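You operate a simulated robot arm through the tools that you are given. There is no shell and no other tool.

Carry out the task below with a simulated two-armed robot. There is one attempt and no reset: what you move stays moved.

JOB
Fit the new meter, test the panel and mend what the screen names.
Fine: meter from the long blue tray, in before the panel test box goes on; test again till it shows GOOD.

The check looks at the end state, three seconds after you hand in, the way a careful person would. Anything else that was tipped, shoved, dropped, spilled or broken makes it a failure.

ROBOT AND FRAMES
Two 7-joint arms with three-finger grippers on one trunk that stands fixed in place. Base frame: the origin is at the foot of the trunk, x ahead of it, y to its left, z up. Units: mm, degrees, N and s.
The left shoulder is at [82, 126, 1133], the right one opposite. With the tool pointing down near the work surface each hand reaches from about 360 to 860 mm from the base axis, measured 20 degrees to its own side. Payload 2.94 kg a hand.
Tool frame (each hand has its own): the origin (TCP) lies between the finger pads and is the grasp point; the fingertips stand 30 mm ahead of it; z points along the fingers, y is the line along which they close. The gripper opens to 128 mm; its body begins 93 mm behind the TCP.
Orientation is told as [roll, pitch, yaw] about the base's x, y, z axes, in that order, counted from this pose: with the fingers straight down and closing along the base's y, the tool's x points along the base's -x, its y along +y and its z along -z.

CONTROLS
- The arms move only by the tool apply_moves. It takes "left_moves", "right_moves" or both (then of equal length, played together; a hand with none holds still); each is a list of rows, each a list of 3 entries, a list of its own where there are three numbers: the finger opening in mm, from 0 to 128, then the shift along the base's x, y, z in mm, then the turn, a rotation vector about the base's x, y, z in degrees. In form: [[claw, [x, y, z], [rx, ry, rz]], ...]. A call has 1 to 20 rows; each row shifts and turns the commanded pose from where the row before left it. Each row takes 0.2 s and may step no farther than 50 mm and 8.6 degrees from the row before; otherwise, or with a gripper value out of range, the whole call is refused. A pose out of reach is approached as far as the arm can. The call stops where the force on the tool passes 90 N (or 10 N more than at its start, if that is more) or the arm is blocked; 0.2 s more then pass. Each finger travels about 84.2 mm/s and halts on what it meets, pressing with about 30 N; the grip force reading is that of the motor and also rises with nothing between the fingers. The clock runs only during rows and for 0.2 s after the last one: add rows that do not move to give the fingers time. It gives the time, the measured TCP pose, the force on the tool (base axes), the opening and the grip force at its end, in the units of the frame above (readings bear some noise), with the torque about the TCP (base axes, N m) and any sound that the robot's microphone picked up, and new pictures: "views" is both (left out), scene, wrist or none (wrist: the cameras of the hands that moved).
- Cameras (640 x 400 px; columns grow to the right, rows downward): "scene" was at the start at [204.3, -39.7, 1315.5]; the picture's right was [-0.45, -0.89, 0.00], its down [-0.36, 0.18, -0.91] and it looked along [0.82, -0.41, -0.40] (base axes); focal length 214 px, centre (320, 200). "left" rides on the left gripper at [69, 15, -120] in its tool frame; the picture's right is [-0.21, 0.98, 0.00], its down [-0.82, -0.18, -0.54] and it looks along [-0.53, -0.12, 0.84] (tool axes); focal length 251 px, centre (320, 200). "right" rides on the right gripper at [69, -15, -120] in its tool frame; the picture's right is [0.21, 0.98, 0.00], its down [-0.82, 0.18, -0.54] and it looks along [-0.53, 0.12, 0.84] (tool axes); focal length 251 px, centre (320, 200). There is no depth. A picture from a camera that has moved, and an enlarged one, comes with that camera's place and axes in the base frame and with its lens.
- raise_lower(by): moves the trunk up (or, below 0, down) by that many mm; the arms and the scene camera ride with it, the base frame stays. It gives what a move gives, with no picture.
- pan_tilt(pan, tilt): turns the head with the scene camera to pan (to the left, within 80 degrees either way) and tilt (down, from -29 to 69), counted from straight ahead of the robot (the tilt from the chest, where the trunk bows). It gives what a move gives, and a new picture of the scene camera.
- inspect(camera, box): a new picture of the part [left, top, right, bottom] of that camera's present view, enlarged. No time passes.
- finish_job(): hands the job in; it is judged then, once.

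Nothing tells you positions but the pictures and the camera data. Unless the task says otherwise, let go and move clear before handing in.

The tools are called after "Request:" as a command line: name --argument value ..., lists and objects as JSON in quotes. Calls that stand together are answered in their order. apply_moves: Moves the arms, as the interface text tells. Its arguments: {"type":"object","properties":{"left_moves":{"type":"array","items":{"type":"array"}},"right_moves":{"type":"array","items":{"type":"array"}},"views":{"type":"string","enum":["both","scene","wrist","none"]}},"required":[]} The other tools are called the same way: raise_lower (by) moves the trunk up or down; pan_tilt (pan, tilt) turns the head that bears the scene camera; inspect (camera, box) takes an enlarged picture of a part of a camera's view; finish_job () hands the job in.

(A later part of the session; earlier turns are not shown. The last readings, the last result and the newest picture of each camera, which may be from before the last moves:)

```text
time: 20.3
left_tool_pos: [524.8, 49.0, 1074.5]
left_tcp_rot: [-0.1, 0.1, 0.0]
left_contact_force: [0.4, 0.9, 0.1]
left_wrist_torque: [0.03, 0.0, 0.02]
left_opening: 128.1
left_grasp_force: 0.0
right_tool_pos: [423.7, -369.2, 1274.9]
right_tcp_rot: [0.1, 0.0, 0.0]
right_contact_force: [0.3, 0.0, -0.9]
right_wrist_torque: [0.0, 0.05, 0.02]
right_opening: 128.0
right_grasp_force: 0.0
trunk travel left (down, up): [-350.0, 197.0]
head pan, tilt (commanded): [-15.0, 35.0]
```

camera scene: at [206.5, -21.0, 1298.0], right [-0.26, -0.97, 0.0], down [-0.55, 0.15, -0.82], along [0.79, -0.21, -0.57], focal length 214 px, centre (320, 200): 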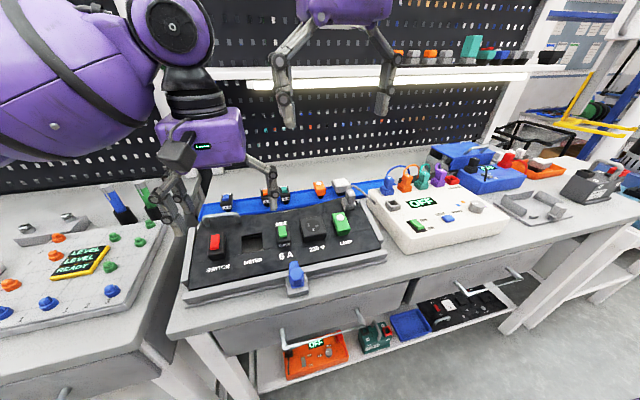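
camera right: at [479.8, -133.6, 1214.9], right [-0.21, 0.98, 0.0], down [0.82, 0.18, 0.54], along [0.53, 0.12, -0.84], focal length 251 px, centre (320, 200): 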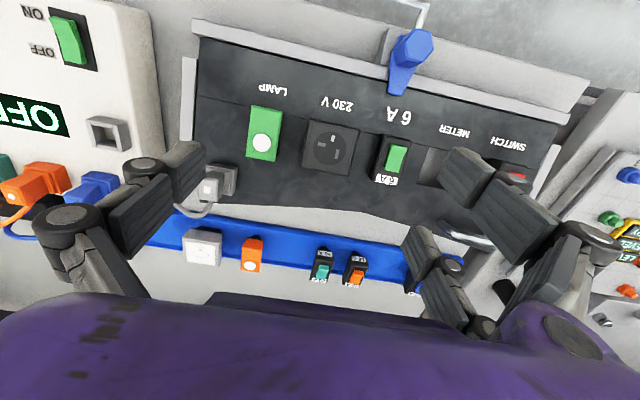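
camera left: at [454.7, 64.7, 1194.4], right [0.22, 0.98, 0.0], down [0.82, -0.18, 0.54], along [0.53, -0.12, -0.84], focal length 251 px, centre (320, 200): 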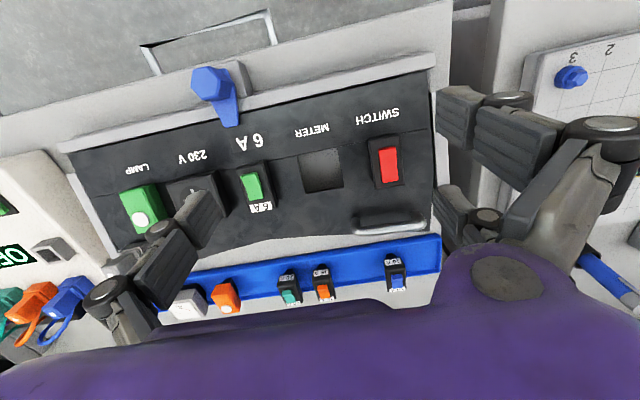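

Request:
apply_moves --left_moves '[[128, [-10, 0, 40], [0, 0, 0]], [128, [-10, 0, 40], [0, 0, 0]], [128, [-10, 0, 40], [0, 0, 0]], [128, [-10, 0, 40], [0, 0, 0]], [128, [0, 40, 0], [0, 0, 0]], [128, [0, 40, 0], [0, 0, 0]], [128, [0, 40, 0], [0, 0, 0]], [128, [0, 40, 0], [0, 0, 0]], [128, [0, 40, 0], [0, 0, 0]], [128, [0, 40, 0], [0, 0, 0]], [128, [0, 30, 0], [0, 0, 0]], [128, [0, 0, 0], [0, 0, 0]]]' --views "none"

```text
time: 22.9
left_tool_pos: [484.2, 318.7, 1237.1]
left_tcp_rot: [0.1, 0.0, 0.0]
left_contact_force: [0.5, -0.5, -0.5]
left_wrist_torque: [0.0, 0.01, -0.02]
left_opening: 127.8
left_grasp_force: 0.1
right_tool_pos: [424.2, -369.2, 1275.8]
right_tcp_rot: [0.0, 0.1, 0.0]
right_contact_force: [0.1, -0.3, -0.6]
right_wrist_torque: [0.0, 0.03, 0.01]
right_opening: 128.3
right_grasp_force: 0.1
trunk travel left (down, up): [-350.0, 197.0]
head pan, tilt (commanded): [-15.0, 35.0]
```

Request:
apply_moves --right_moves '[[128, [0, 42, 0], [0, 0, 0]], [128, [0, 42, 0], [0, 0, 0]], [128, [0, 42, 0], [0, 0, 0]], [128, [0, 42, 0], [0, 0, 0]], [128, [0, 42, 0], [0, 0, 0]], [128, [0, 42, 0], [0, 0, 0]], [128, [0, 42, 0], [0, 0, 0]], [128, [0, 42, 0], [0, 0, 0]], [128, [0, 0, 0], [0, 0, 0]]]' --views "scene"

```text
time: 24.9
left_tool_pos: [485.0, 316.7, 1236.3]
left_tcp_rot: [0.0, 0.0, 0.0]
left_contact_force: [0.1, 0.5, -0.3]
left_wrist_torque: [-0.01, 0.02, 0.0]
left_opening: 128.1
left_grasp_force: 0.1
right_tool_pos: [424.9, -96.8, 1277.3]
right_tcp_rot: [-0.1, 0.1, -0.1]
right_contact_force: [0.3, -0.1, -0.7]
right_wrist_torque: [0.0, 0.01, 0.0]
right_opening: 128.1
right_grasp_force: 0.2
right hand out of reach, approached as far as the arm can: row 7, 8
trunk travel left (down, up): [-350.0, 197.0]
head pan, tilt (commanded): [-15.0, 35.0]
camera scene: at [207.9, -20.8, 1297.7], right [-0.26, -0.97, 0.0], down [-0.55, 0.15, -0.82], along [0.79, -0.21, -0.57], focal length 214 px, centre (320, 200)
```

scene: 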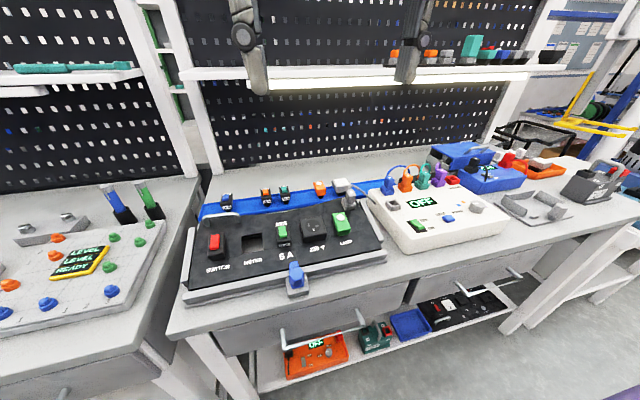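

The right arm hits its limit just past its own shoulder line, while the left does not. I'll park the right hand far to its side and test how far the left hand can reach towards the meter.

Request:
apply_moves --right_moves '[[128, [0, -45, 0], [0, 0, 0]], [128, [0, -45, 0], [0, 0, 0]], [128, [0, -45, 0], [0, 0, 0]], [128, [0, -45, 0], [0, 0, 0]], [128, [0, -45, 0], [0, 0, 0]], [128, [0, -45, 0], [0, 0, 0]], [128, [0, -45, 0], [0, 0, 0]], [128, [0, 0, 0], [0, 0, 0]]]' --views "none"

```text
time: 26.7
left_tool_pos: [483.5, 317.3, 1235.8]
left_tcp_rot: [-0.1, 0.0, 0.1]
left_contact_force: [0.8, 0.4, -0.1]
left_wrist_torque: [0.0, 0.02, 0.01]
left_opening: 128.2
left_grasp_force: 0.1
right_tool_pos: [430.0, -409.6, 1279.7]
right_tcp_rot: [0.0, -0.1, 0.0]
right_contact_force: [0.7, 0.7, 0.7]
right_wrist_torque: [-0.04, -0.01, 0.01]
right_opening: 128.1
right_grasp_force: 0.0
trunk travel left (down, up): [-350.0, 197.0]
head pan, tilt (commanded): [-15.0, 35.0]
```

Request:
apply_moves --left_moves '[[128, [10, -40, -20], [0, 0, 0]], [128, [10, -40, -20], [0, 0, 0]], [128, [10, -40, -20], [0, 0, 0]], [128, [10, -40, -20], [0, 0, 0]], [128, [10, -40, -20], [0, 0, 0]], [128, [15, -40, -20], [0, 0, 0]], [128, [15, -40, -20], [0, 0, 0]], [128, [15, -40, -20], [0, 0, 0]], [128, [20, -40, 0], [0, 0, 0]], [128, [20, -40, 0], [0, 0, 0]], [128, [20, -40, 0], [0, 0, 0]], [128, [20, -40, 0], [0, 0, 0]], [128, [0, 0, 0], [0, 0, 0]]]' --views "scene"

```text
time: 29.5
left_tool_pos: [659.9, -159.6, 1077.3]
left_tcp_rot: [-0.1, 0.0, 0.1]
left_contact_force: [0.1, 0.4, -0.3]
left_wrist_torque: [-0.05, -0.01, 0.0]
left_opening: 128.1
left_grasp_force: 0.1
right_tool_pos: [430.7, -411.6, 1279.1]
right_tcp_rot: [-0.1, 0.0, 0.0]
right_contact_force: [-0.3, 0.7, 0.4]
right_wrist_torque: [-0.05, 0.06, -0.02]
right_opening: 128.1
right_grasp_force: 0.1
trunk travel left (down, up): [-350.0, 197.0]
head pan, tilt (commanded): [-15.0, 35.0]
camera scene: at [207.0, -19.7, 1297.9], right [-0.26, -0.97, 0.0], down [-0.55, 0.15, -0.82], along [0.79, -0.21, -0.57], focal length 214 px, centre (320, 200)
```

scene: 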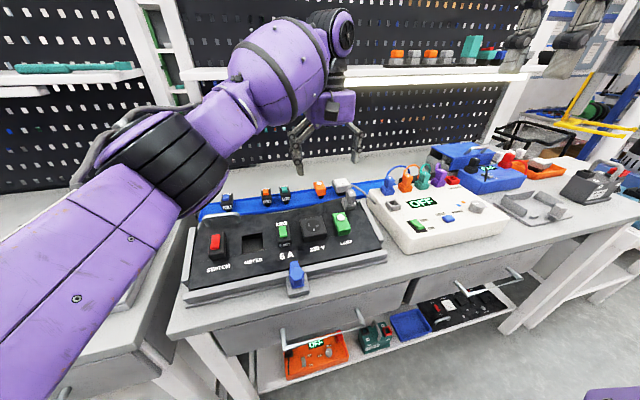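

The left hand crosses freely to [660, -160, 1077]. I'll probe whether it can get above the meter.

Request:
apply_moves --left_moves '[[128, [30, -20, -4], [0, 0, 0]], [128, [30, -20, -4], [0, 0, 0]], [128, [30, -20, -4], [0, 0, 0]], [128, [30, -20, -4], [0, 0, 0]], [128, [0, 0, 0], [0, 0, 0]]]' --views "both"

```text
time: 30.7
left_tool_pos: [697.6, -176.0, 1063.4]
left_tcp_rot: [0.1, 0.0, 0.0]
left_contact_force: [0.4, -0.1, 0.4]
left_wrist_torque: [-0.01, 0.01, 0.0]
left_opening: 128.2
left_grasp_force: 0.0
left hand out of reach, approached as far as the arm can: row 2, 3, 4
right_tool_pos: [430.3, -411.1, 1278.2]
right_tcp_rot: [0.0, 0.0, 0.0]
right_contact_force: [0.6, 0.1, 0.2]
right_wrist_torque: [-0.01, 0.0, 0.0]
right_opening: 127.8
right_grasp_force: 0.1
trunk travel left (down, up): [-350.0, 197.0]
head pan, tilt (commanded): [-15.0, 35.0]
camera scene: at [207.4, -20.6, 1297.8], right [-0.26, -0.97, 0.0], down [-0.55, 0.15, -0.82], along [0.79, -0.21, -0.57], focal length 214 px, centre (320, 200)
camera left: at [628.7, -158.8, 1183.5], right [0.21, 0.98, 0.0], down [0.82, -0.18, 0.54], along [0.53, -0.12, -0.84], focal length 251 px, centre (320, 200)
```

scene: 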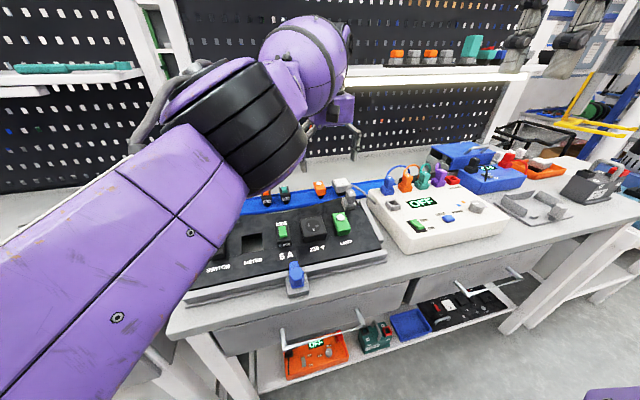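
left: 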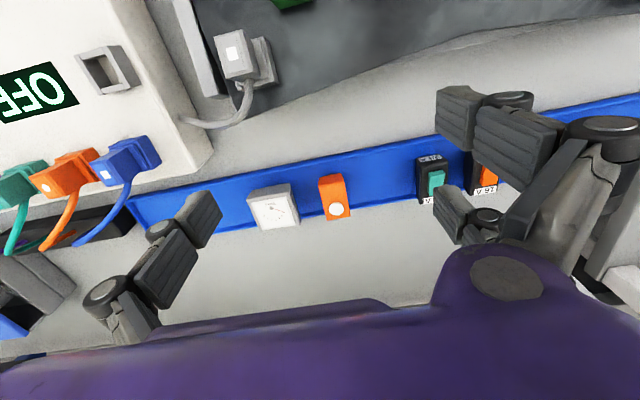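

The left arm stops short of the meter with the tool vertical, but tilting the fingers forward (away from the robot) should extend it, and closing along y still fits the meter's side faces. Let me zoom to refine the meter position from this view.

Request:
inspect --camera "left" --box '[220, 150, 380, 250]'

Request:
inspect --camera "scene" --box '[300, 160, 400, 222]'

Request:
inspect --camera "left" --box '[80, 0, 320, 150]'

```text
4.00 times, centred on (300, 200) of left
camera zoom: at [628.7, -158.8, 1183.5], right [0.21, 0.98, 0.0], down [0.82, -0.18, 0.54], along [0.53, -0.12, -0.84], focal length 1006 px, centre (400, 200)
```

zoom: 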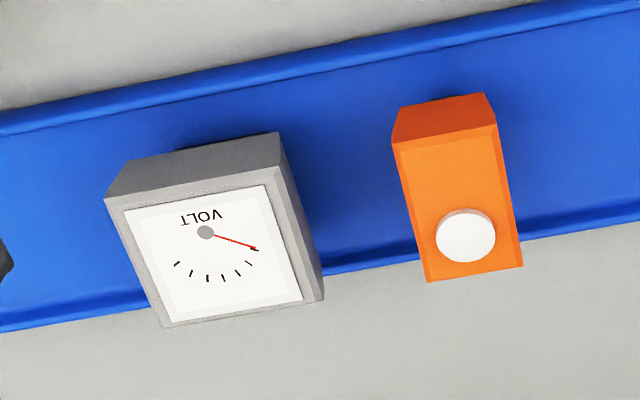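

```text
6.40 times, centred on (350, 191) of scene
camera zoom: at [207.4, -20.6, 1297.8], right [-0.26, -0.97, 0.0], down [-0.55, 0.15, -0.82], along [0.79, -0.21, -0.57], focal length 1373 px, centre (128, 258)
```

zoom: 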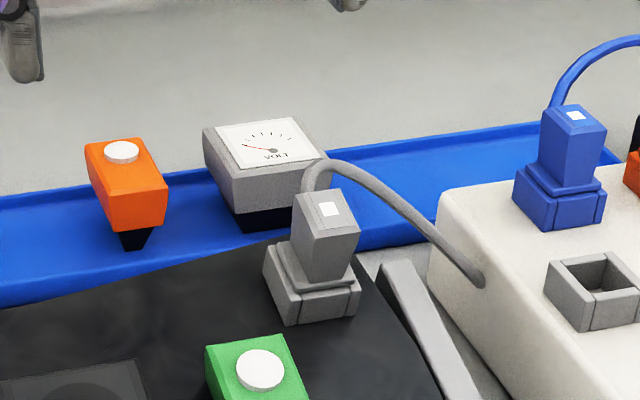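

```text
2.67 times, centred on (200, 75) of left
camera zoom: at [628.7, -158.8, 1183.5], right [0.21, 0.98, 0.0], down [0.82, -0.18, 0.54], along [0.53, -0.12, -0.84], focal length 670 px, centre (640, 533)
```

zoom: 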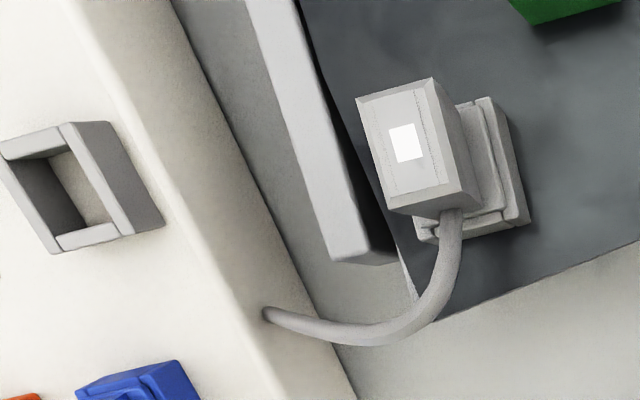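

The meter top is centred near [795, -253, 931], with a 34 mm gap to the orange lamp. I'll tilt the left hand forward by about 20°, narrow the opening to 66 mm, and see how far it can reach towards the meter.

Request:
apply_moves --left_moves '[[100, [0, 0, 0], [0, -7, 0]], [80, [0, 0, 0], [0, -7, 0]], [66, [0, 0, 0], [0, -6, 0]], [66, [20, -15, 0], [0, 0, 0]], [66, [20, -15, 0], [0, 0, 0]], [66, [20, -15, 0], [0, 0, 0]], [66, [20, -15, 0], [0, 0, 0]], [66, [17, -17, 0], [0, 0, 0]], [66, [0, 0, 0], [0, 0, 0]]]' --views "both"

```text
time: 32.7
left_tool_pos: [753.9, -214.8, 1073.1]
left_tcp_rot: [0.0, -20.0, 0.1]
left_contact_force: [-0.1, 0.0, -0.1]
left_wrist_torque: [0.01, 0.0, -0.04]
left_opening: 66.0
left_grasp_force: 0.1
left hand out of reach, approached as far as the arm can: row 1, 2, 3, 4, 5, 6, 7, 8
right_tool_pos: [428.5, -411.2, 1279.6]
right_tcp_rot: [0.0, 0.0, 0.0]
right_contact_force: [0.0, 0.0, 0.0]
right_wrist_torque: [-0.02, 0.01, -0.04]
right_opening: 128.1
right_grasp_force: 0.1
trunk travel left (down, up): [-350.0, 197.0]
head pan, tilt (commanded): [-15.0, 35.0]
camera scene: at [206.9, -20.9, 1297.9], right [-0.26, -0.97, 0.0], down [-0.55, 0.15, -0.82], along [0.79, -0.21, -0.57], focal length 214 px, centre (320, 200)
camera left: at [647.9, -197.5, 1163.2], right [0.2, 0.98, 0.07], down [0.59, -0.18, 0.79], along [0.78, -0.12, -0.61], focal length 251 px, centre (320, 200)
```

scene: 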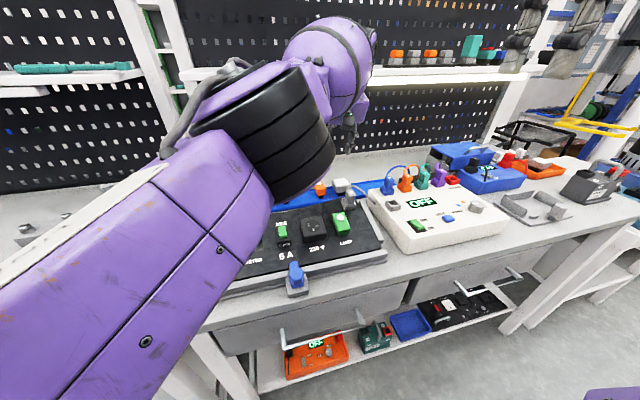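
left: 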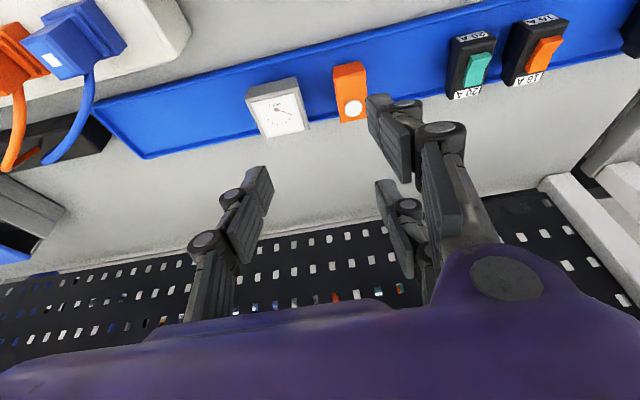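

With 20° tilt it reaches x=754. I'll lower by 60 mm and push forward again to see whether it gets over the meter.

Request:
apply_moves --left_moves '[[66, [0, 0, -30], [0, 0, 0]], [66, [0, 0, -30], [0, 0, 0]], [66, [15, -12, 0], [0, 0, 0]], [66, [15, -12, 0], [0, 0, 0]], [66, [11, -14, 0], [0, 0, 0]], [66, [0, 0, 0], [0, 0, 0]]]' --views "wrist"

```text
time: 34.1
left_tool_pos: [763.9, -216.9, 1016.3]
left_tcp_rot: [0.1, -20.0, -0.1]
left_contact_force: [0.2, -0.4, -0.2]
left_wrist_torque: [0.01, 0.0, 0.02]
left_opening: 66.3
left_grasp_force: 0.1
left hand out of reach, approached as far as the arm can: row 1, 2, 3, 4, 5
right_tool_pos: [429.8, -410.8, 1278.4]
right_tcp_rot: [0.0, 0.1, 0.1]
right_contact_force: [0.2, 0.0, -0.2]
right_wrist_torque: [0.08, 0.01, 0.0]
right_opening: 128.0
right_grasp_force: 0.0
trunk travel left (down, up): [-350.0, 197.0]
head pan, tilt (commanded): [-15.0, 35.0]
camera left: at [657.3, -200.8, 1105.3], right [0.2, 0.98, 0.07], down [0.59, -0.18, 0.79], along [0.78, -0.12, -0.61], focal length 251 px, centre (320, 200)
```

left: 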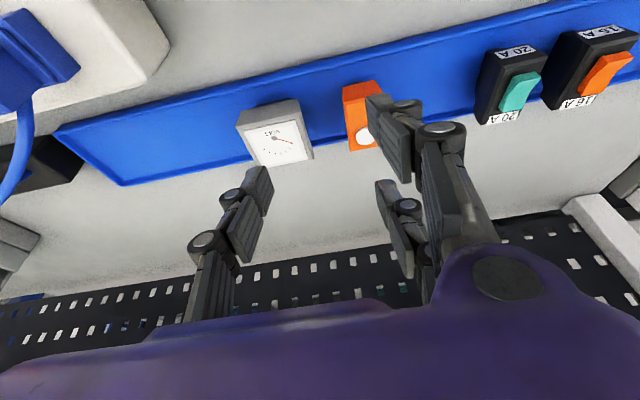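

The left arm would need about 30° tilt for a direct grasp. Before choosing between that and a right-to-left transfer, I'll look at the meter's underside shape and the free bench strip behind the panel.

Request:
inspect --camera "left" --box '[220, 60, 400, 175]'

Request:
inspect --camera "scene" --box '[310, 170, 370, 208]'

```text
3.48 times, centred on (310, 118) of left
camera zoom: at [657.3, -200.8, 1105.3], right [0.2, 0.98, 0.07], down [0.59, -0.18, 0.79], along [0.78, -0.12, -0.61], focal length 875 px, centre (355, 487)
```

zoom: 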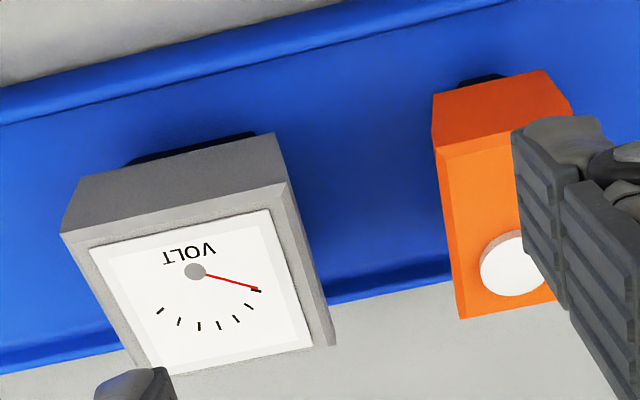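

```text
10.53 times, centred on (340, 189) of scene
camera zoom: at [206.7, -21.0, 1298.0], right [-0.26, -0.97, 0.0], down [-0.55, 0.15, -0.82], along [0.79, -0.21, -0.57], focal length 2258 px, centre (110, 316)
```

zoom: 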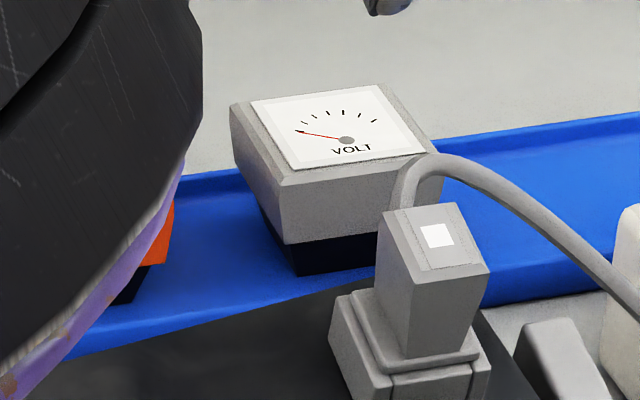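

The meter's plug is a tapered block with a ~36 mm flat foot, so it stands by itself. I'll use the right arm to pick it vertically and set it on the clear bench strip behind the panel (about [710, -140]), where the left hand can take it vertically and fit it. First, retract the left hand.

Request:
apply_moves --left_moves '[[66, [-30, 20, 15], [0, 0, 0]], [66, [-30, 20, 15], [0, 7, 0]], [66, [-30, 25, 15], [0, 7, 0]], [66, [-20, 40, 15], [0, 6, 0]], [80, [-15, 40, 20], [0, 0, 0]], [80, [-15, 40, 20], [0, 0, 0]], [80, [-15, 40, 20], [0, 0, 0]], [80, [-15, 40, 20], [0, 0, 0]], [80, [-10, 40, 20], [0, 0, 0]], [80, [-10, 40, 20], [0, 0, 0]], [80, [-10, 40, 20], [0, 0, 0]], [80, [-10, 40, 20], [0, 0, 0]], [80, [-10, 40, 0], [0, 0, 0]], [80, [-10, 40, 0], [0, 0, 0]], [80, [-10, 40, 0], [0, 0, 0]], [80, [0, 0, 0], [0, 0, 0]]]' --views "none"

```text
time: 37.5
left_tool_pos: [677.4, 227.1, 1265.3]
left_tcp_rot: [0.0, 0.0, 0.0]
left_contact_force: [0.1, 0.1, -1.3]
left_wrist_torque: [0.0, 0.02, -0.03]
left_opening: 79.8
left_grasp_force: 0.0
left hand out of reach, approached as far as the arm can: row 1, 2, 3, 4, 5, 6, 7, 8, 9, 10
right_tool_pos: [430.5, -411.6, 1279.0]
right_tcp_rot: [0.1, 0.0, 0.0]
right_contact_force: [-0.3, -0.5, 0.0]
right_wrist_torque: [-0.02, -0.02, -0.01]
right_opening: 127.9
right_grasp_force: 0.1
trunk travel left (down, up): [-350.0, 197.0]
head pan, tilt (commanded): [-15.0, 35.0]
```

Request:
apply_moves --left_moves '[[80, [-40, 15, -5], [0, 0, 0]], [80, [-40, 15, -5], [0, 0, 0]], [80, [-40, 15, -5], [0, 0, 0]], [80, [-40, 15, -5], [0, 0, 0]], [80, [-35, 15, -5], [0, 0, 0]], [80, [0, 0, 0], [0, 0, 0]]]' --right_moves '[[128, [30, 15, -20], [0, 0, 0]], [128, [30, 15, -20], [0, 0, 0]], [128, [30, 15, -20], [0, 0, 0]], [128, [30, 15, -20], [0, 0, 0]], [128, [30, 15, -20], [0, 0, 0]], [128, [0, 0, 0], [0, 0, 0]]]' --views "scene"

```text
time: 38.9
left_tool_pos: [484.6, 305.2, 1240.4]
left_tcp_rot: [0.0, 0.1, 0.0]
left_contact_force: [0.0, -0.2, 0.7]
left_wrist_torque: [0.04, 0.02, 0.0]
left_opening: 79.9
left_grasp_force: 0.1
right_tool_pos: [579.7, -336.9, 1181.3]
right_tcp_rot: [0.1, -0.1, 0.0]
right_contact_force: [0.5, 0.4, -0.2]
right_wrist_torque: [0.06, 0.0, 0.02]
right_opening: 127.7
right_grasp_force: 0.0
trunk travel left (down, up): [-350.0, 197.0]
head pan, tilt (commanded): [-15.0, 35.0]
camera scene: at [206.6, -21.4, 1298.0], right [-0.26, -0.97, 0.0], down [-0.55, 0.15, -0.82], along [0.79, -0.21, -0.57], focal length 214 px, centre (320, 200)
```

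scene: 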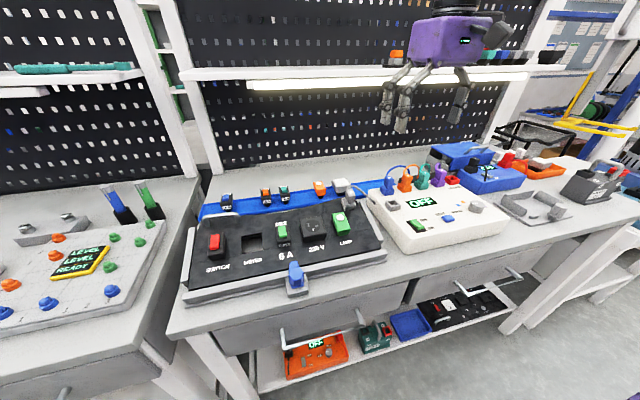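

Both hands are clear. I'll bring the right hand over the meter in stages with the opening set to 66 mm.

Request:
apply_moves --right_moves '[[100, [35, 20, -25], [0, 0, 0]], [80, [30, 20, -30], [0, 0, 0]], [66, [25, 15, -30], [0, 0, 0]], [66, [20, 10, -25], [0, 0, 0]], [66, [20, 8, -20], [0, 0, 0]], [66, [20, 6, -10], [0, 0, 0]], [66, [20, 3, -10], [0, 0, 0]], [66, [20, 2, -8], [0, 0, 0]], [66, [0, 0, 0], [0, 0, 0]]]' --views "both"

```text
time: 40.9
left_tool_pos: [483.8, 307.0, 1241.0]
left_tcp_rot: [0.0, -0.1, 0.0]
left_contact_force: [-1.1, 0.1, -0.9]
left_wrist_torque: [0.03, 0.04, 0.05]
left_opening: 79.9
left_grasp_force: 0.0
right_tool_pos: [677.0, -294.7, 1072.8]
right_tcp_rot: [-0.1, 0.0, 0.0]
right_contact_force: [-0.1, 0.0, 0.3]
right_wrist_torque: [0.01, -0.02, 0.0]
right_opening: 65.8
right_grasp_force: 0.1
right hand out of reach, approached as far as the arm can: row 4, 5, 6, 7, 8
trunk travel left (down, up): [-350.0, 197.0]
head pan, tilt (commanded): [-15.0, 35.0]
camera scene: at [206.6, -20.8, 1298.0], right [-0.26, -0.97, 0.0], down [-0.55, 0.15, -0.82], along [0.79, -0.21, -0.57], focal length 214 px, centre (320, 200)
camera right: at [608.9, -310.0, 1192.8], right [-0.21, 0.98, 0.0], down [0.82, 0.18, 0.54], along [0.53, 0.12, -0.84], focal length 251 px, centre (320, 200)
```

scene: 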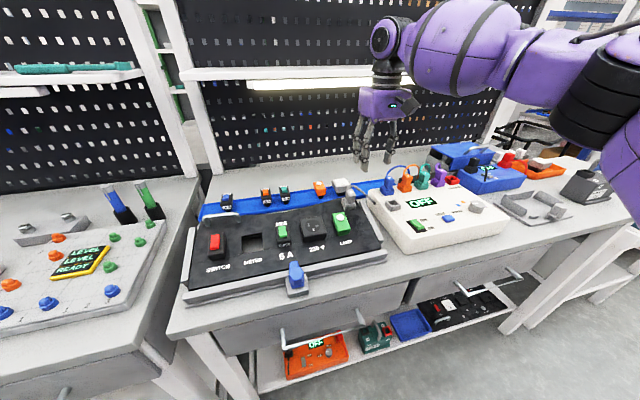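
right: 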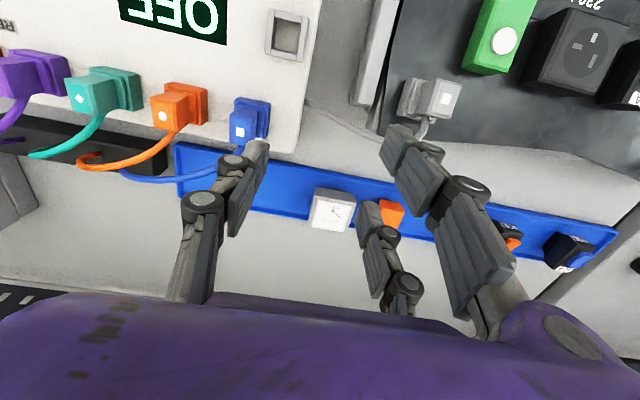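

The right arm's limit depends on hand height relative to the shoulder, so raising the trunk by 100 mm should let it reach forward while staying at a safe height above the plugs and cable.

Request:
raise_lower --by 100

```text
time: 42.3
left_tool_pos: [484.0, 303.5, 1341.8]
left_tcp_rot: [0.0, 0.1, 0.0]
left_contact_force: [0.8, 0.0, 0.4]
left_wrist_torque: [0.02, 0.03, -0.01]
left_opening: 79.8
left_grasp_force: 0.0
right_tool_pos: [660.6, -295.1, 1252.1]
right_tcp_rot: [0.1, -7.7, -0.1]
right_contact_force: [-0.4, 0.6, 0.0]
right_wrist_torque: [0.02, -0.01, -0.02]
right_opening: 66.3
right_grasp_force: 0.1
trunk travel left (down, up): [-450.0, 97.0]
head pan, tilt (commanded): [-15.0, 35.0]
```

The right hand's pose shifted a bit with the trunk (pitch -7.7°). I'll lower it in steps and check the attitude.

Request:
apply_moves --right_moves '[[66, [0, 0, -30], [0, 0, 0]], [66, [0, 0, -30], [0, 0, 0]], [66, [0, 0, -30], [0, 0, 0]], [66, [0, 0, 0], [0, 0, 0]]]' --views "none"

```text
time: 43.3
left_tool_pos: [481.9, 303.1, 1343.0]
left_tcp_rot: [-0.1, 0.1, -0.1]
left_contact_force: [-0.1, -1.4, -0.4]
left_wrist_torque: [-0.02, -0.02, 0.02]
left_opening: 80.5
left_grasp_force: 0.0
right_tool_pos: [660.1, -296.8, 1164.7]
right_tcp_rot: [0.1, -7.7, -0.1]
right_contact_force: [-1.1, -0.3, 0.1]
right_wrist_torque: [-0.02, 0.0, 0.03]
right_opening: 66.2
right_grasp_force: 0.1
trunk travel left (down, up): [-450.0, 97.0]
head pan, tilt (commanded): [-15.0, 35.0]
```

Request:
apply_moves --right_moves '[[66, [0, 0, -30], [0, 7.7, 0]], [66, [0, 0, -30], [0, 0, 0]], [66, [0, 0, -30], [0, 0, 0]], [66, [0, 0, 0], [0, 0, 0]]]' --views "none"

```text
time: 44.3
left_tool_pos: [482.3, 302.3, 1344.0]
left_tcp_rot: [0.0, -0.1, 0.0]
left_contact_force: [-0.4, -0.7, -0.6]
left_wrist_torque: [0.01, -0.02, -0.02]
left_opening: 79.8
left_grasp_force: 0.2
right_tool_pos: [659.9, -327.5, 1082.0]
right_tcp_rot: [0.0, -0.1, 0.0]
right_contact_force: [-0.4, 0.4, -0.7]
right_wrist_torque: [0.0, 0.02, -0.03]
right_opening: 66.0
right_grasp_force: 0.0
right hand out of reach, approached as far as the arm can: row 1
trunk travel left (down, up): [-450.0, 97.0]
head pan, tilt (commanded): [-15.0, 35.0]
```

Request:
apply_moves --right_moves '[[66, [20, 14, 0], [0, 0, 0]], [66, [20, 14, -5], [0, 0, 0]], [66, [20, 14, -5], [0, 0, 0]], [66, [20, 12, -5], [0, 0, 0]], [66, [20, 10, -5], [0, 0, 0]], [66, [20, 8, 0], [0, 0, 0]], [66, [0, 0, 0], [0, 0, 0]]]' --views "wrist"

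```text
time: 45.9
left_tool_pos: [482.2, 303.3, 1343.1]
left_tcp_rot: [0.0, 0.0, 0.1]
left_contact_force: [0.9, -1.0, -1.1]
left_wrist_torque: [-0.01, 0.01, -0.01]
left_opening: 80.2
left_grasp_force: 0.2
right_tool_pos: [657.8, -314.9, 1070.9]
right_tcp_rot: [0.0, 0.0, 0.1]
right_contact_force: [0.0, -0.3, 0.5]
right_wrist_torque: [0.02, -0.02, 0.03]
right_opening: 66.2
right_grasp_force: 0.0
right hand out of reach, approached as far as the arm can: row 1, 2, 3, 4, 5, 6
trunk travel left (down, up): [-450.0, 97.0]
head pan, tilt (commanded): [-15.0, 35.0]
camera right: at [589.0, -330.2, 1190.6], right [-0.21, 0.98, 0.0], down [0.82, 0.18, 0.54], along [0.53, 0.12, -0.84], focal length 251 px, centre (320, 200)
```

right: 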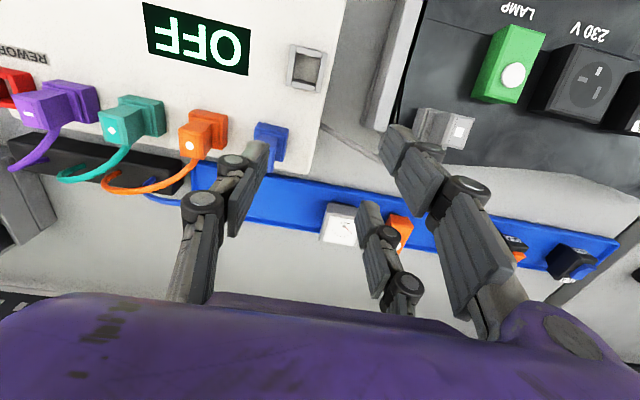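

The reach seems limited by the right arm's posture rather than distance. I'll test whether a wrist yaw change frees it.

Request:
apply_moves --right_moves '[[66, [0, 0, 0], [0, 0, 8.5]], [66, [0, 0, 0], [0, 0, 8.5]], [66, [0, 0, 0], [0, 0, 8.5]], [66, [0, 0, 0], [0, 0, 8.5]], [66, [0, 0, 0], [0, 0, 8.5]], [66, [20, 5, 0], [0, 0, 0]], [66, [20, 5, 0], [0, 0, 0]], [66, [20, 5, 0], [0, 0, 0]], [66, [0, 0, 0], [0, 0, 0]]]' --views "scene"

```text
time: 47.9
left_tool_pos: [482.4, 302.8, 1342.9]
left_tcp_rot: [0.1, 0.0, 0.0]
left_contact_force: [0.2, 0.1, -0.2]
left_wrist_torque: [0.02, 0.01, -0.04]
left_opening: 80.2
left_grasp_force: 0.0
right_tool_pos: [657.7, -317.4, 1072.3]
right_tcp_rot: [0.0, -0.1, 42.5]
right_contact_force: [-0.3, 0.3, -0.4]
right_wrist_torque: [0.0, -0.01, 0.01]
right_opening: 66.1
right_grasp_force: 0.1
right hand out of reach, approached as far as the arm can: row 4, 6, 7, 8
trunk travel left (down, up): [-450.0, 97.0]
head pan, tilt (commanded): [-15.0, 35.0]
camera scene: at [173.5, -20.9, 1404.4], right [-0.26, -0.97, 0.0], down [-0.55, 0.15, -0.82], along [0.79, -0.21, -0.57], focal length 214 px, centre (320, 200)
```

scene: 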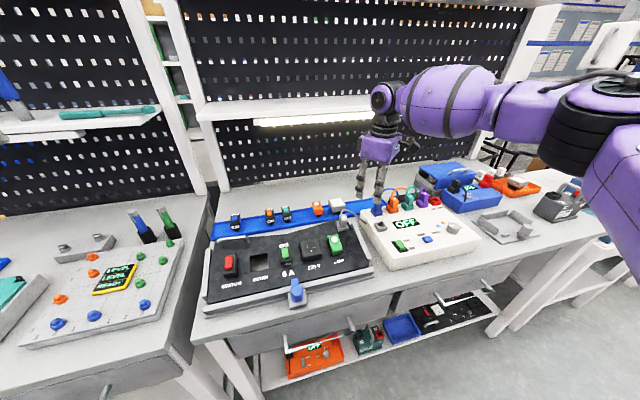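

The trunk shift also moved the shoulders back by about 33 mm. I'll test the opposite wrist yaw for the right hand.

Request:
apply_moves --right_moves '[[66, [0, 0, 0], [0, 0, -8.5]], [66, [0, 0, 0], [0, 0, -8.5]], [66, [0, 0, 0], [0, 0, -8.5]], [66, [0, 0, 0], [0, 0, -8.5]], [66, [0, 0, 0], [0, 0, -8.5]], [66, [0, 0, 0], [0, 0, -8.5]], [66, [0, 0, 0], [0, 0, -8.5]], [66, [0, 0, 0], [0, 0, -8.5]], [66, [0, 0, 0], [0, 0, -8.5]], [66, [0, 0, 0], [0, 0, -8.5]], [66, [20, 0, 0], [0, 0, 0]], [66, [20, 0, 0], [0, 0, 0]], [66, [20, 0, 0], [0, 0, 0]], [66, [0, 0, 0], [0, 0, 0]]]' --views "scene"

```text
time: 50.9
left_tool_pos: [483.5, 303.5, 1342.8]
left_tcp_rot: [0.0, 0.0, 0.0]
left_contact_force: [-0.3, 0.4, 0.6]
left_wrist_torque: [0.01, 0.0, -0.01]
left_opening: 79.9
left_grasp_force: 0.1
right_tool_pos: [657.2, -316.6, 1071.3]
right_tcp_rot: [-0.1, -0.1, -42.6]
right_contact_force: [-0.7, 0.2, -0.6]
right_wrist_torque: [-0.02, 0.01, 0.0]
right_opening: 66.0
right_grasp_force: 0.1
right hand out of reach, approached as far as the arm can: row 11, 12, 13
trunk travel left (down, up): [-450.0, 97.0]
head pan, tilt (commanded): [-15.0, 35.0]
camera scene: at [173.5, -20.9, 1404.4], right [-0.26, -0.97, 0.0], down [-0.55, 0.15, -0.82], along [0.79, -0.21, -0.57], focal length 214 px, centre (320, 200)
```

scene: 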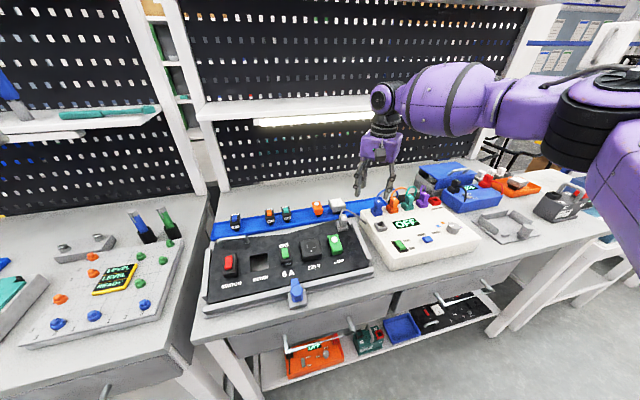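

Yaw itself isn't the limit; the elbow is splayed out. I'll keep turning the wrist clockwise to see if it drags the elbow inward, giving more forward reach.

Request:
apply_moves --right_moves '[[66, [0, 0, 0], [0, 0, -8.5]], [66, [0, 0, 0], [0, 0, -8.5]], [66, [0, 0, 0], [0, 0, -8.5]], [66, [0, 0, 0], [0, 0, -8.5]], [66, [0, 0, 0], [0, 0, -8.5]], [66, [0, 0, 0], [0, 0, -8.5]], [66, [0, 0, 0], [0, 0, -8.5]], [66, [0, 0, 0], [0, 0, -8.5]], [66, [20, 0, 0], [0, 0, 0]], [66, [20, 0, 0], [0, 0, 0]], [66, [0, 0, 0], [0, 0, 0]]]' --views "scene"

```text
time: 53.3
left_tool_pos: [483.0, 302.2, 1343.1]
left_tcp_rot: [0.1, -0.1, 0.0]
left_contact_force: [0.3, 0.0, -1.0]
left_wrist_torque: [0.03, -0.01, -0.01]
left_opening: 80.4
left_grasp_force: 0.0
right_tool_pos: [659.3, -320.1, 1073.5]
right_tcp_rot: [-0.1, -0.1, -110.6]
right_contact_force: [0.1, 0.8, 0.6]
right_wrist_torque: [0.01, -0.06, -0.01]
right_opening: 66.2
right_grasp_force: 0.1
right hand out of reach, approached as far as the arm can: row 7, 9, 10
trunk travel left (down, up): [-450.0, 97.0]
head pan, tilt (commanded): [-15.0, 35.0]
camera scene: at [173.6, -20.9, 1404.4], right [-0.26, -0.97, 0.0], down [-0.55, 0.15, -0.82], along [0.79, -0.21, -0.57], focal length 214 px, centre (320, 200)
```

scene: 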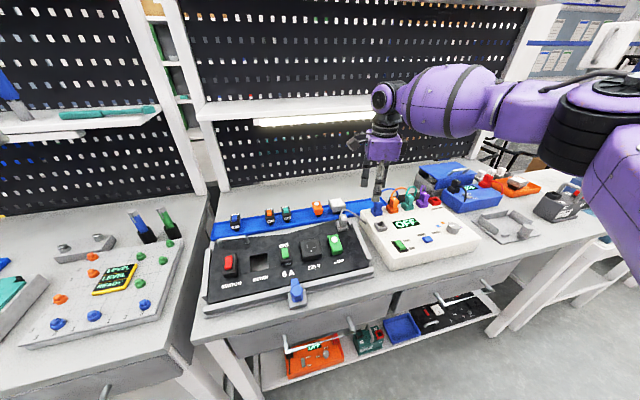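

The wrist has a wide range, so that isn't it. I'll retract the right hand close to the body (unwinding the yaw) to reset the elbow posture, then try extending again.

Request:
apply_moves --right_moves '[[66, [-40, 0, 10], [0, 0, 8.5]], [66, [-40, 0, 10], [0, 0, 8.5]], [66, [-40, 0, 10], [0, 0, 8.5]], [66, [-40, 0, 10], [0, 0, 8.5]], [66, [-40, 0, 10], [0, 0, 8.5]], [66, [-40, 0, 10], [0, 0, 8.5]], [66, [-30, 0, 10], [0, 0, 8.5]], [66, [0, 0, 0], [0, 0, 8.5]], [66, [0, 0, 0], [0, 0, 8.5]], [66, [0, 0, 0], [0, 0, 8.5]], [66, [0, 0, 0], [0, 0, 8.5]], [66, [0, 0, 0], [0, 0, 8.5]], [66, [0, 0, 0], [0, 0, 8.5]], [66, [0, 0, 0], [0, 0, 0]]]' --views "scene"

```text
time: 56.3
left_tool_pos: [483.6, 302.9, 1343.4]
left_tcp_rot: [0.0, 0.1, 0.0]
left_contact_force: [0.7, -1.3, -0.7]
left_wrist_torque: [-0.02, -0.03, -0.01]
left_opening: 80.0
left_grasp_force: 0.2
right_tool_pos: [389.2, -320.2, 1141.4]
right_tcp_rot: [0.0, -0.1, 0.0]
right_contact_force: [-1.0, -0.2, 0.1]
right_wrist_torque: [0.0, -0.01, -0.03]
right_opening: 66.0
right_grasp_force: 0.0
trunk travel left (down, up): [-450.0, 97.0]
head pan, tilt (commanded): [-15.0, 35.0]
camera scene: at [173.5, -20.9, 1404.4], right [-0.26, -0.97, 0.0], down [-0.55, 0.15, -0.82], along [0.79, -0.21, -0.57], focal length 214 px, centre (320, 200)
```

scene: 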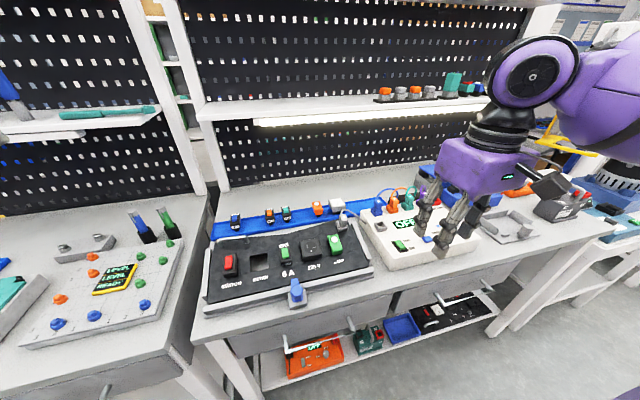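

Request:
pan_tilt --pan -65 --tilt 15

```text
time: 57.4
left_tool_pos: [482.7, 302.9, 1343.2]
left_tcp_rot: [-0.1, 0.0, 0.0]
left_contact_force: [-1.4, -0.4, 0.1]
left_wrist_torque: [-0.02, 0.01, 0.01]
left_opening: 80.0
left_grasp_force: 0.1
right_tool_pos: [389.5, -319.5, 1142.7]
right_tcp_rot: [0.0, -0.1, 0.0]
right_contact_force: [0.4, -0.5, 1.1]
right_wrist_torque: [0.02, 0.02, 0.02]
right_opening: 66.3
right_grasp_force: 0.0
trunk travel left (down, up): [-450.0, 97.0]
head pan, tilt (commanded): [-65.0, 15.0]
camera scene: at [128.1, -82.7, 1436.4], right [-0.91, -0.42, 0.0], down [-0.11, 0.23, -0.97], along [0.41, -0.88, -0.26], focal length 214 px, centre (320, 200)
```

scene: 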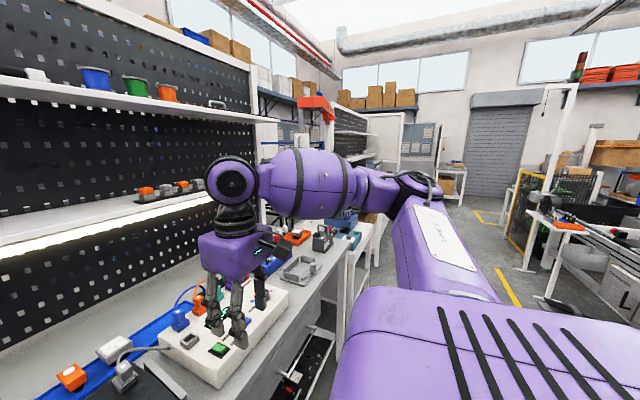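

The right elbow sits high and out to the side. I'll bring the trunk back to its original height and retest forward reach in different directions.

Request:
raise_lower --by -100

```text
time: 58.8
left_tool_pos: [481.4, 302.8, 1243.3]
left_tcp_rot: [0.0, 0.0, 0.0]
left_contact_force: [0.8, -0.1, 0.2]
left_wrist_torque: [-0.02, 0.01, -0.02]
left_opening: 79.9
left_grasp_force: 0.0
right_tool_pos: [387.7, -320.1, 1042.8]
right_tcp_rot: [0.1, -0.1, -0.2]
right_contact_force: [0.2, 0.1, 0.4]
right_wrist_torque: [-0.01, -0.04, 0.0]
right_opening: 65.8
right_grasp_force: 0.0
trunk travel left (down, up): [-350.0, 197.0]
head pan, tilt (commanded): [-65.0, 15.0]
```

Request:
apply_moves --right_moves '[[66, [0, 0, 35], [0, 0, 0]], [66, [40, 0, 10], [0, 0, 0]], [66, [40, 0, 0], [0, 0, 0]], [66, [40, 0, 0], [0, 0, 0]], [66, [40, 0, 0], [0, 0, 0]], [66, [40, 0, 0], [0, 0, 0]], [66, [40, 0, 0], [0, 0, 0]], [66, [40, 0, 0], [0, 0, 0]], [66, [0, 0, 0], [0, 0, 0]]]' --views "scene"

```text
time: 60.8
left_tool_pos: [479.9, 303.2, 1244.7]
left_tcp_rot: [0.0, -0.1, 0.0]
left_contact_force: [-0.3, 0.2, 0.6]
left_wrist_torque: [-0.01, -0.01, -0.02]
left_opening: 80.1
left_grasp_force: 0.2
right_tool_pos: [664.7, -322.0, 1086.9]
right_tcp_rot: [0.1, -0.1, 0.0]
right_contact_force: [-1.2, 1.0, 0.3]
right_wrist_torque: [-0.03, -0.04, -0.04]
right_opening: 66.1
right_grasp_force: 0.1
trunk travel left (down, up): [-350.0, 197.0]
head pan, tilt (commanded): [-65.0, 15.0]
camera scene: at [159.8, -82.6, 1330.2], right [-0.91, -0.42, 0.0], down [-0.11, 0.23, -0.97], along [0.41, -0.88, -0.26], focal length 214 px, centre (320, 200)
```

scene: 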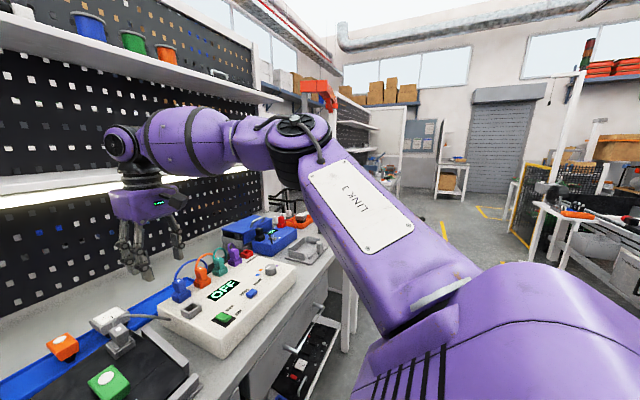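

This time it reached x=665 without complaint. I'll continue forward in small diagonal steps.

Request:
apply_moves --right_moves '[[66, [15, 5, -5], [0, 0, 0]], [66, [15, 5, -5], [0, 0, 0]], [66, [15, 5, -5], [0, 0, 0]], [66, [15, 5, -5], [0, 0, 0]], [66, [0, 0, 0], [0, 0, 0]]]' --views "none"

```text
time: 62.0
left_tool_pos: [483.0, 302.4, 1242.8]
left_tcp_rot: [-0.1, 0.0, -0.1]
left_contact_force: [-0.4, 0.2, 0.2]
left_wrist_torque: [0.02, 0.03, 0.01]
left_opening: 80.1
left_grasp_force: 0.1
right_tool_pos: [682.8, -317.3, 1081.1]
right_tcp_rot: [0.0, -0.1, -0.1]
right_contact_force: [0.9, -0.6, -0.2]
right_wrist_torque: [-0.01, -0.01, 0.01]
right_opening: 66.1
right_grasp_force: 0.0
right hand out of reach, approached as far as the arm can: row 2, 3, 4
trunk travel left (down, up): [-350.0, 197.0]
head pan, tilt (commanded): [-65.0, 15.0]
```

Request:
apply_moves --right_moves '[[66, [5, 10, -15], [0, 0, 0]], [66, [8, 10, -15], [0, 0, 0]], [66, [8, 10, -10], [0, 0, 0]], [66, [10, 5, -3], [0, 0, 0]], [66, [10, 5, -3], [0, 0, 0]], [66, [0, 0, 0], [0, 0, 0]]]' --views "wrist"

```text
time: 63.4
left_tool_pos: [482.9, 303.7, 1242.5]
left_tcp_rot: [0.1, 0.0, 0.0]
left_contact_force: [0.1, 0.1, 0.4]
left_wrist_torque: [0.0, -0.02, 0.0]
left_opening: 79.9
left_grasp_force: 0.1
right_tool_pos: [686.9, -318.0, 1057.4]
right_tcp_rot: [0.0, -0.1, 0.1]
right_contact_force: [0.0, 0.3, -0.2]
right_wrist_torque: [0.01, -0.02, -0.02]
right_opening: 66.2
right_grasp_force: 0.0
right hand out of reach, approached as far as the arm can: row 1, 2, 3, 4, 5
trunk travel left (down, up): [-350.0, 197.0]
head pan, tilt (commanded): [-65.0, 15.0]
camera right: at [618.0, -332.8, 1176.5], right [-0.21, 0.98, 0.0], down [0.82, 0.18, 0.54], along [0.53, 0.12, -0.84], focal length 251 px, centre (320, 200)
```

right: 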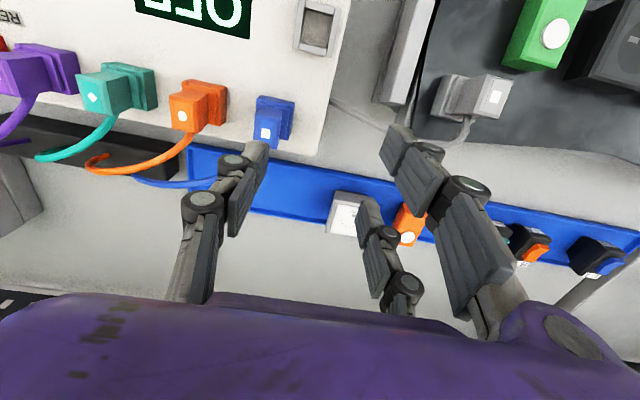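

The right arm's limit is inward motion with the elbow raised. I'll look at the left arm's posture, which doesn't have this problem, to compare.

Request:
pan_tilt --pan 65 --tilt 15

```text
time: 65.5
left_tool_pos: [482.3, 302.3, 1242.4]
left_tcp_rot: [0.0, 0.0, -0.1]
left_contact_force: [0.1, -0.6, 0.6]
left_wrist_torque: [0.0, -0.01, 0.06]
left_opening: 79.8
left_grasp_force: 0.0
right_tool_pos: [686.8, -317.6, 1057.0]
right_tcp_rot: [0.0, -0.1, 0.0]
right_contact_force: [-0.2, 0.7, -0.2]
right_wrist_torque: [0.0, 0.0, 0.0]
right_opening: 65.6
right_grasp_force: 0.1
trunk travel left (down, up): [-350.0, 197.0]
head pan, tilt (commanded): [65.0, 15.0]
camera scene: at [161.3, 86.5, 1329.9], right [0.91, -0.42, 0.0], down [-0.11, -0.23, -0.97], along [0.41, 0.88, -0.26], focal length 214 px, centre (320, 200)
```

scene: 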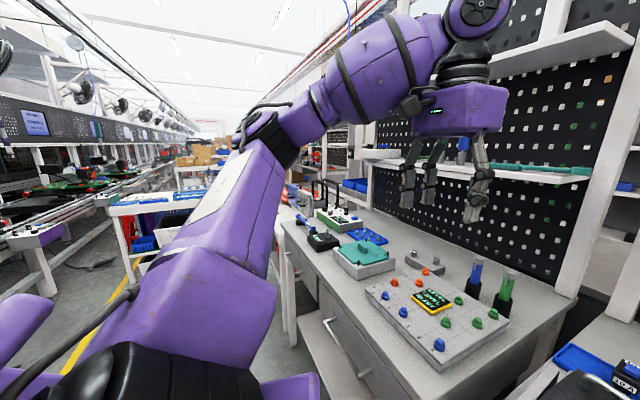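

Request:
apply_moves --right_moves '[[66, [-35, 0, 30], [0, 0, 0]], [66, [-35, 0, 30], [0, 0, 0]], [66, [-35, 0, 30], [0, 0, 0]], [66, [-35, 4, 30], [0, 0, 0]], [66, [-35, 4, 30], [0, 0, 0]], [66, [-30, 4, 35], [0, 0, 0]], [66, [0, 4, 0], [0, 0, 0]], [66, [0, 0, 0], [0, 0, 0]]]' --views "none"

Request:
pan_tilt --pan -65 --tilt 15

```text
time: 67.3
left_tool_pos: [482.5, 303.1, 1242.5]
left_tcp_rot: [0.0, 0.0, 0.0]
left_contact_force: [0.2, 0.2, 0.2]
left_wrist_torque: [0.01, -0.06, 0.0]
left_opening: 79.9
left_grasp_force: 0.1
right_tool_pos: [479.7, -301.3, 1244.0]
right_tcp_rot: [0.0, -0.1, -0.1]
right_contact_force: [0.1, -0.7, -0.3]
right_wrist_torque: [-0.04, -0.03, 0.0]
right_opening: 66.0
right_grasp_force: 0.1
trunk travel left (down, up): [-350.0, 197.0]
head pan, tilt (commanded): [65.0, 15.0]
```

```text
time: 69.4
left_tool_pos: [481.9, 302.8, 1242.5]
left_tcp_rot: [-0.1, 0.0, -0.1]
left_contact_force: [-0.7, 0.3, -0.2]
left_wrist_torque: [-0.02, -0.02, 0.02]
left_opening: 80.0
left_grasp_force: 0.0
right_tool_pos: [480.5, -303.0, 1241.9]
right_tcp_rot: [0.0, -0.1, -0.1]
right_contact_force: [-0.8, 0.0, -0.1]
right_wrist_torque: [-0.01, 0.02, 0.02]
right_opening: 65.9
right_grasp_force: 0.0
trunk travel left (down, up): [-350.0, 197.0]
head pan, tilt (commanded): [-65.0, 15.0]
camera scene: at [161.3, -82.7, 1329.9], right [-0.91, -0.42, 0.0], down [-0.11, 0.23, -0.97], along [0.41, -0.88, -0.26], focal length 214 px, centre (320, 200)
```

scene: 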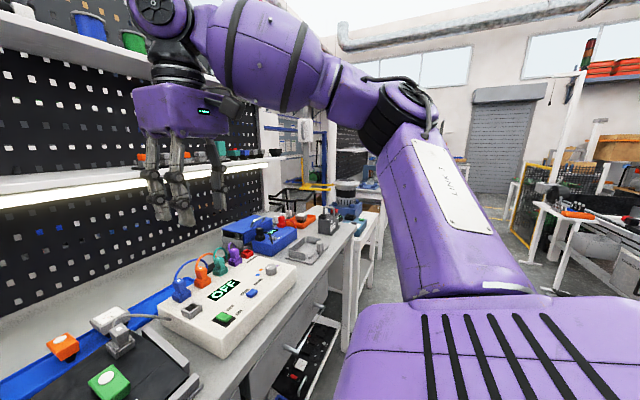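

Posture looks mirrored but the right shoulder's inward range is smaller. I'll try a detour that lowers the right elbow: pitch the right hand forward while lower, extend, then bring it back toward vertical.

Request:
apply_moves --right_moves '[[66, [0, 0, -20], [0, -8.5, 0]], [66, [0, 0, -20], [0, -8.5, 0]], [66, [0, 0, -20], [0, -8.5, 0]], [66, [0, 0, -20], [0, -8.5, 0]], [66, [0, 0, -20], [0, -8.5, 0]], [66, [0, 0, -20], [0, -8.5, 0]], [66, [0, 0, -20], [0, -8.5, 0]], [66, [0, 0, 0], [0, 0, 0]]]' --views "scene"

```text
time: 71.2
left_tool_pos: [484.0, 299.8, 1241.9]
left_tcp_rot: [0.2, 0.2, 0.0]
left_contact_force: [0.5, -1.1, -0.3]
left_wrist_torque: [0.08, 0.09, -0.01]
left_opening: 80.1
left_grasp_force: 0.0
right_tool_pos: [510.7, -305.0, 1128.8]
right_tcp_rot: [-0.6, -57.3, -2.6]
right_contact_force: [0.1, -0.6, -0.8]
right_wrist_torque: [0.06, -0.05, 0.07]
right_opening: 65.7
right_grasp_force: 0.1
right hand out of reach, approached as far as the arm can: row 6, 7
trunk travel left (down, up): [-350.0, 197.0]
head pan, tilt (commanded): [-65.0, 15.0]
camera scene: at [164.4, -85.7, 1329.1], right [-0.91, -0.42, 0.0], down [-0.11, 0.24, -0.97], along [0.41, -0.87, -0.26], focal length 214 px, centre (320, 200)
```

scene: 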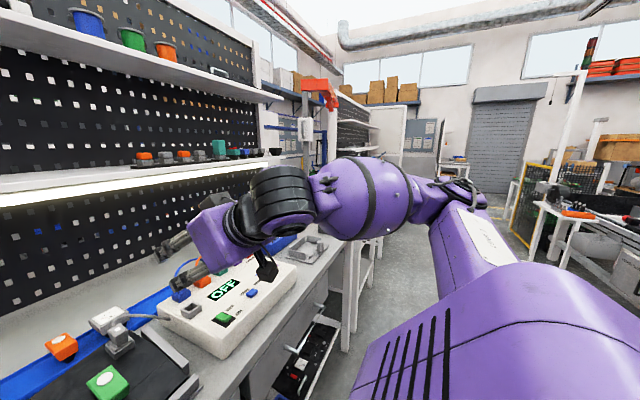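

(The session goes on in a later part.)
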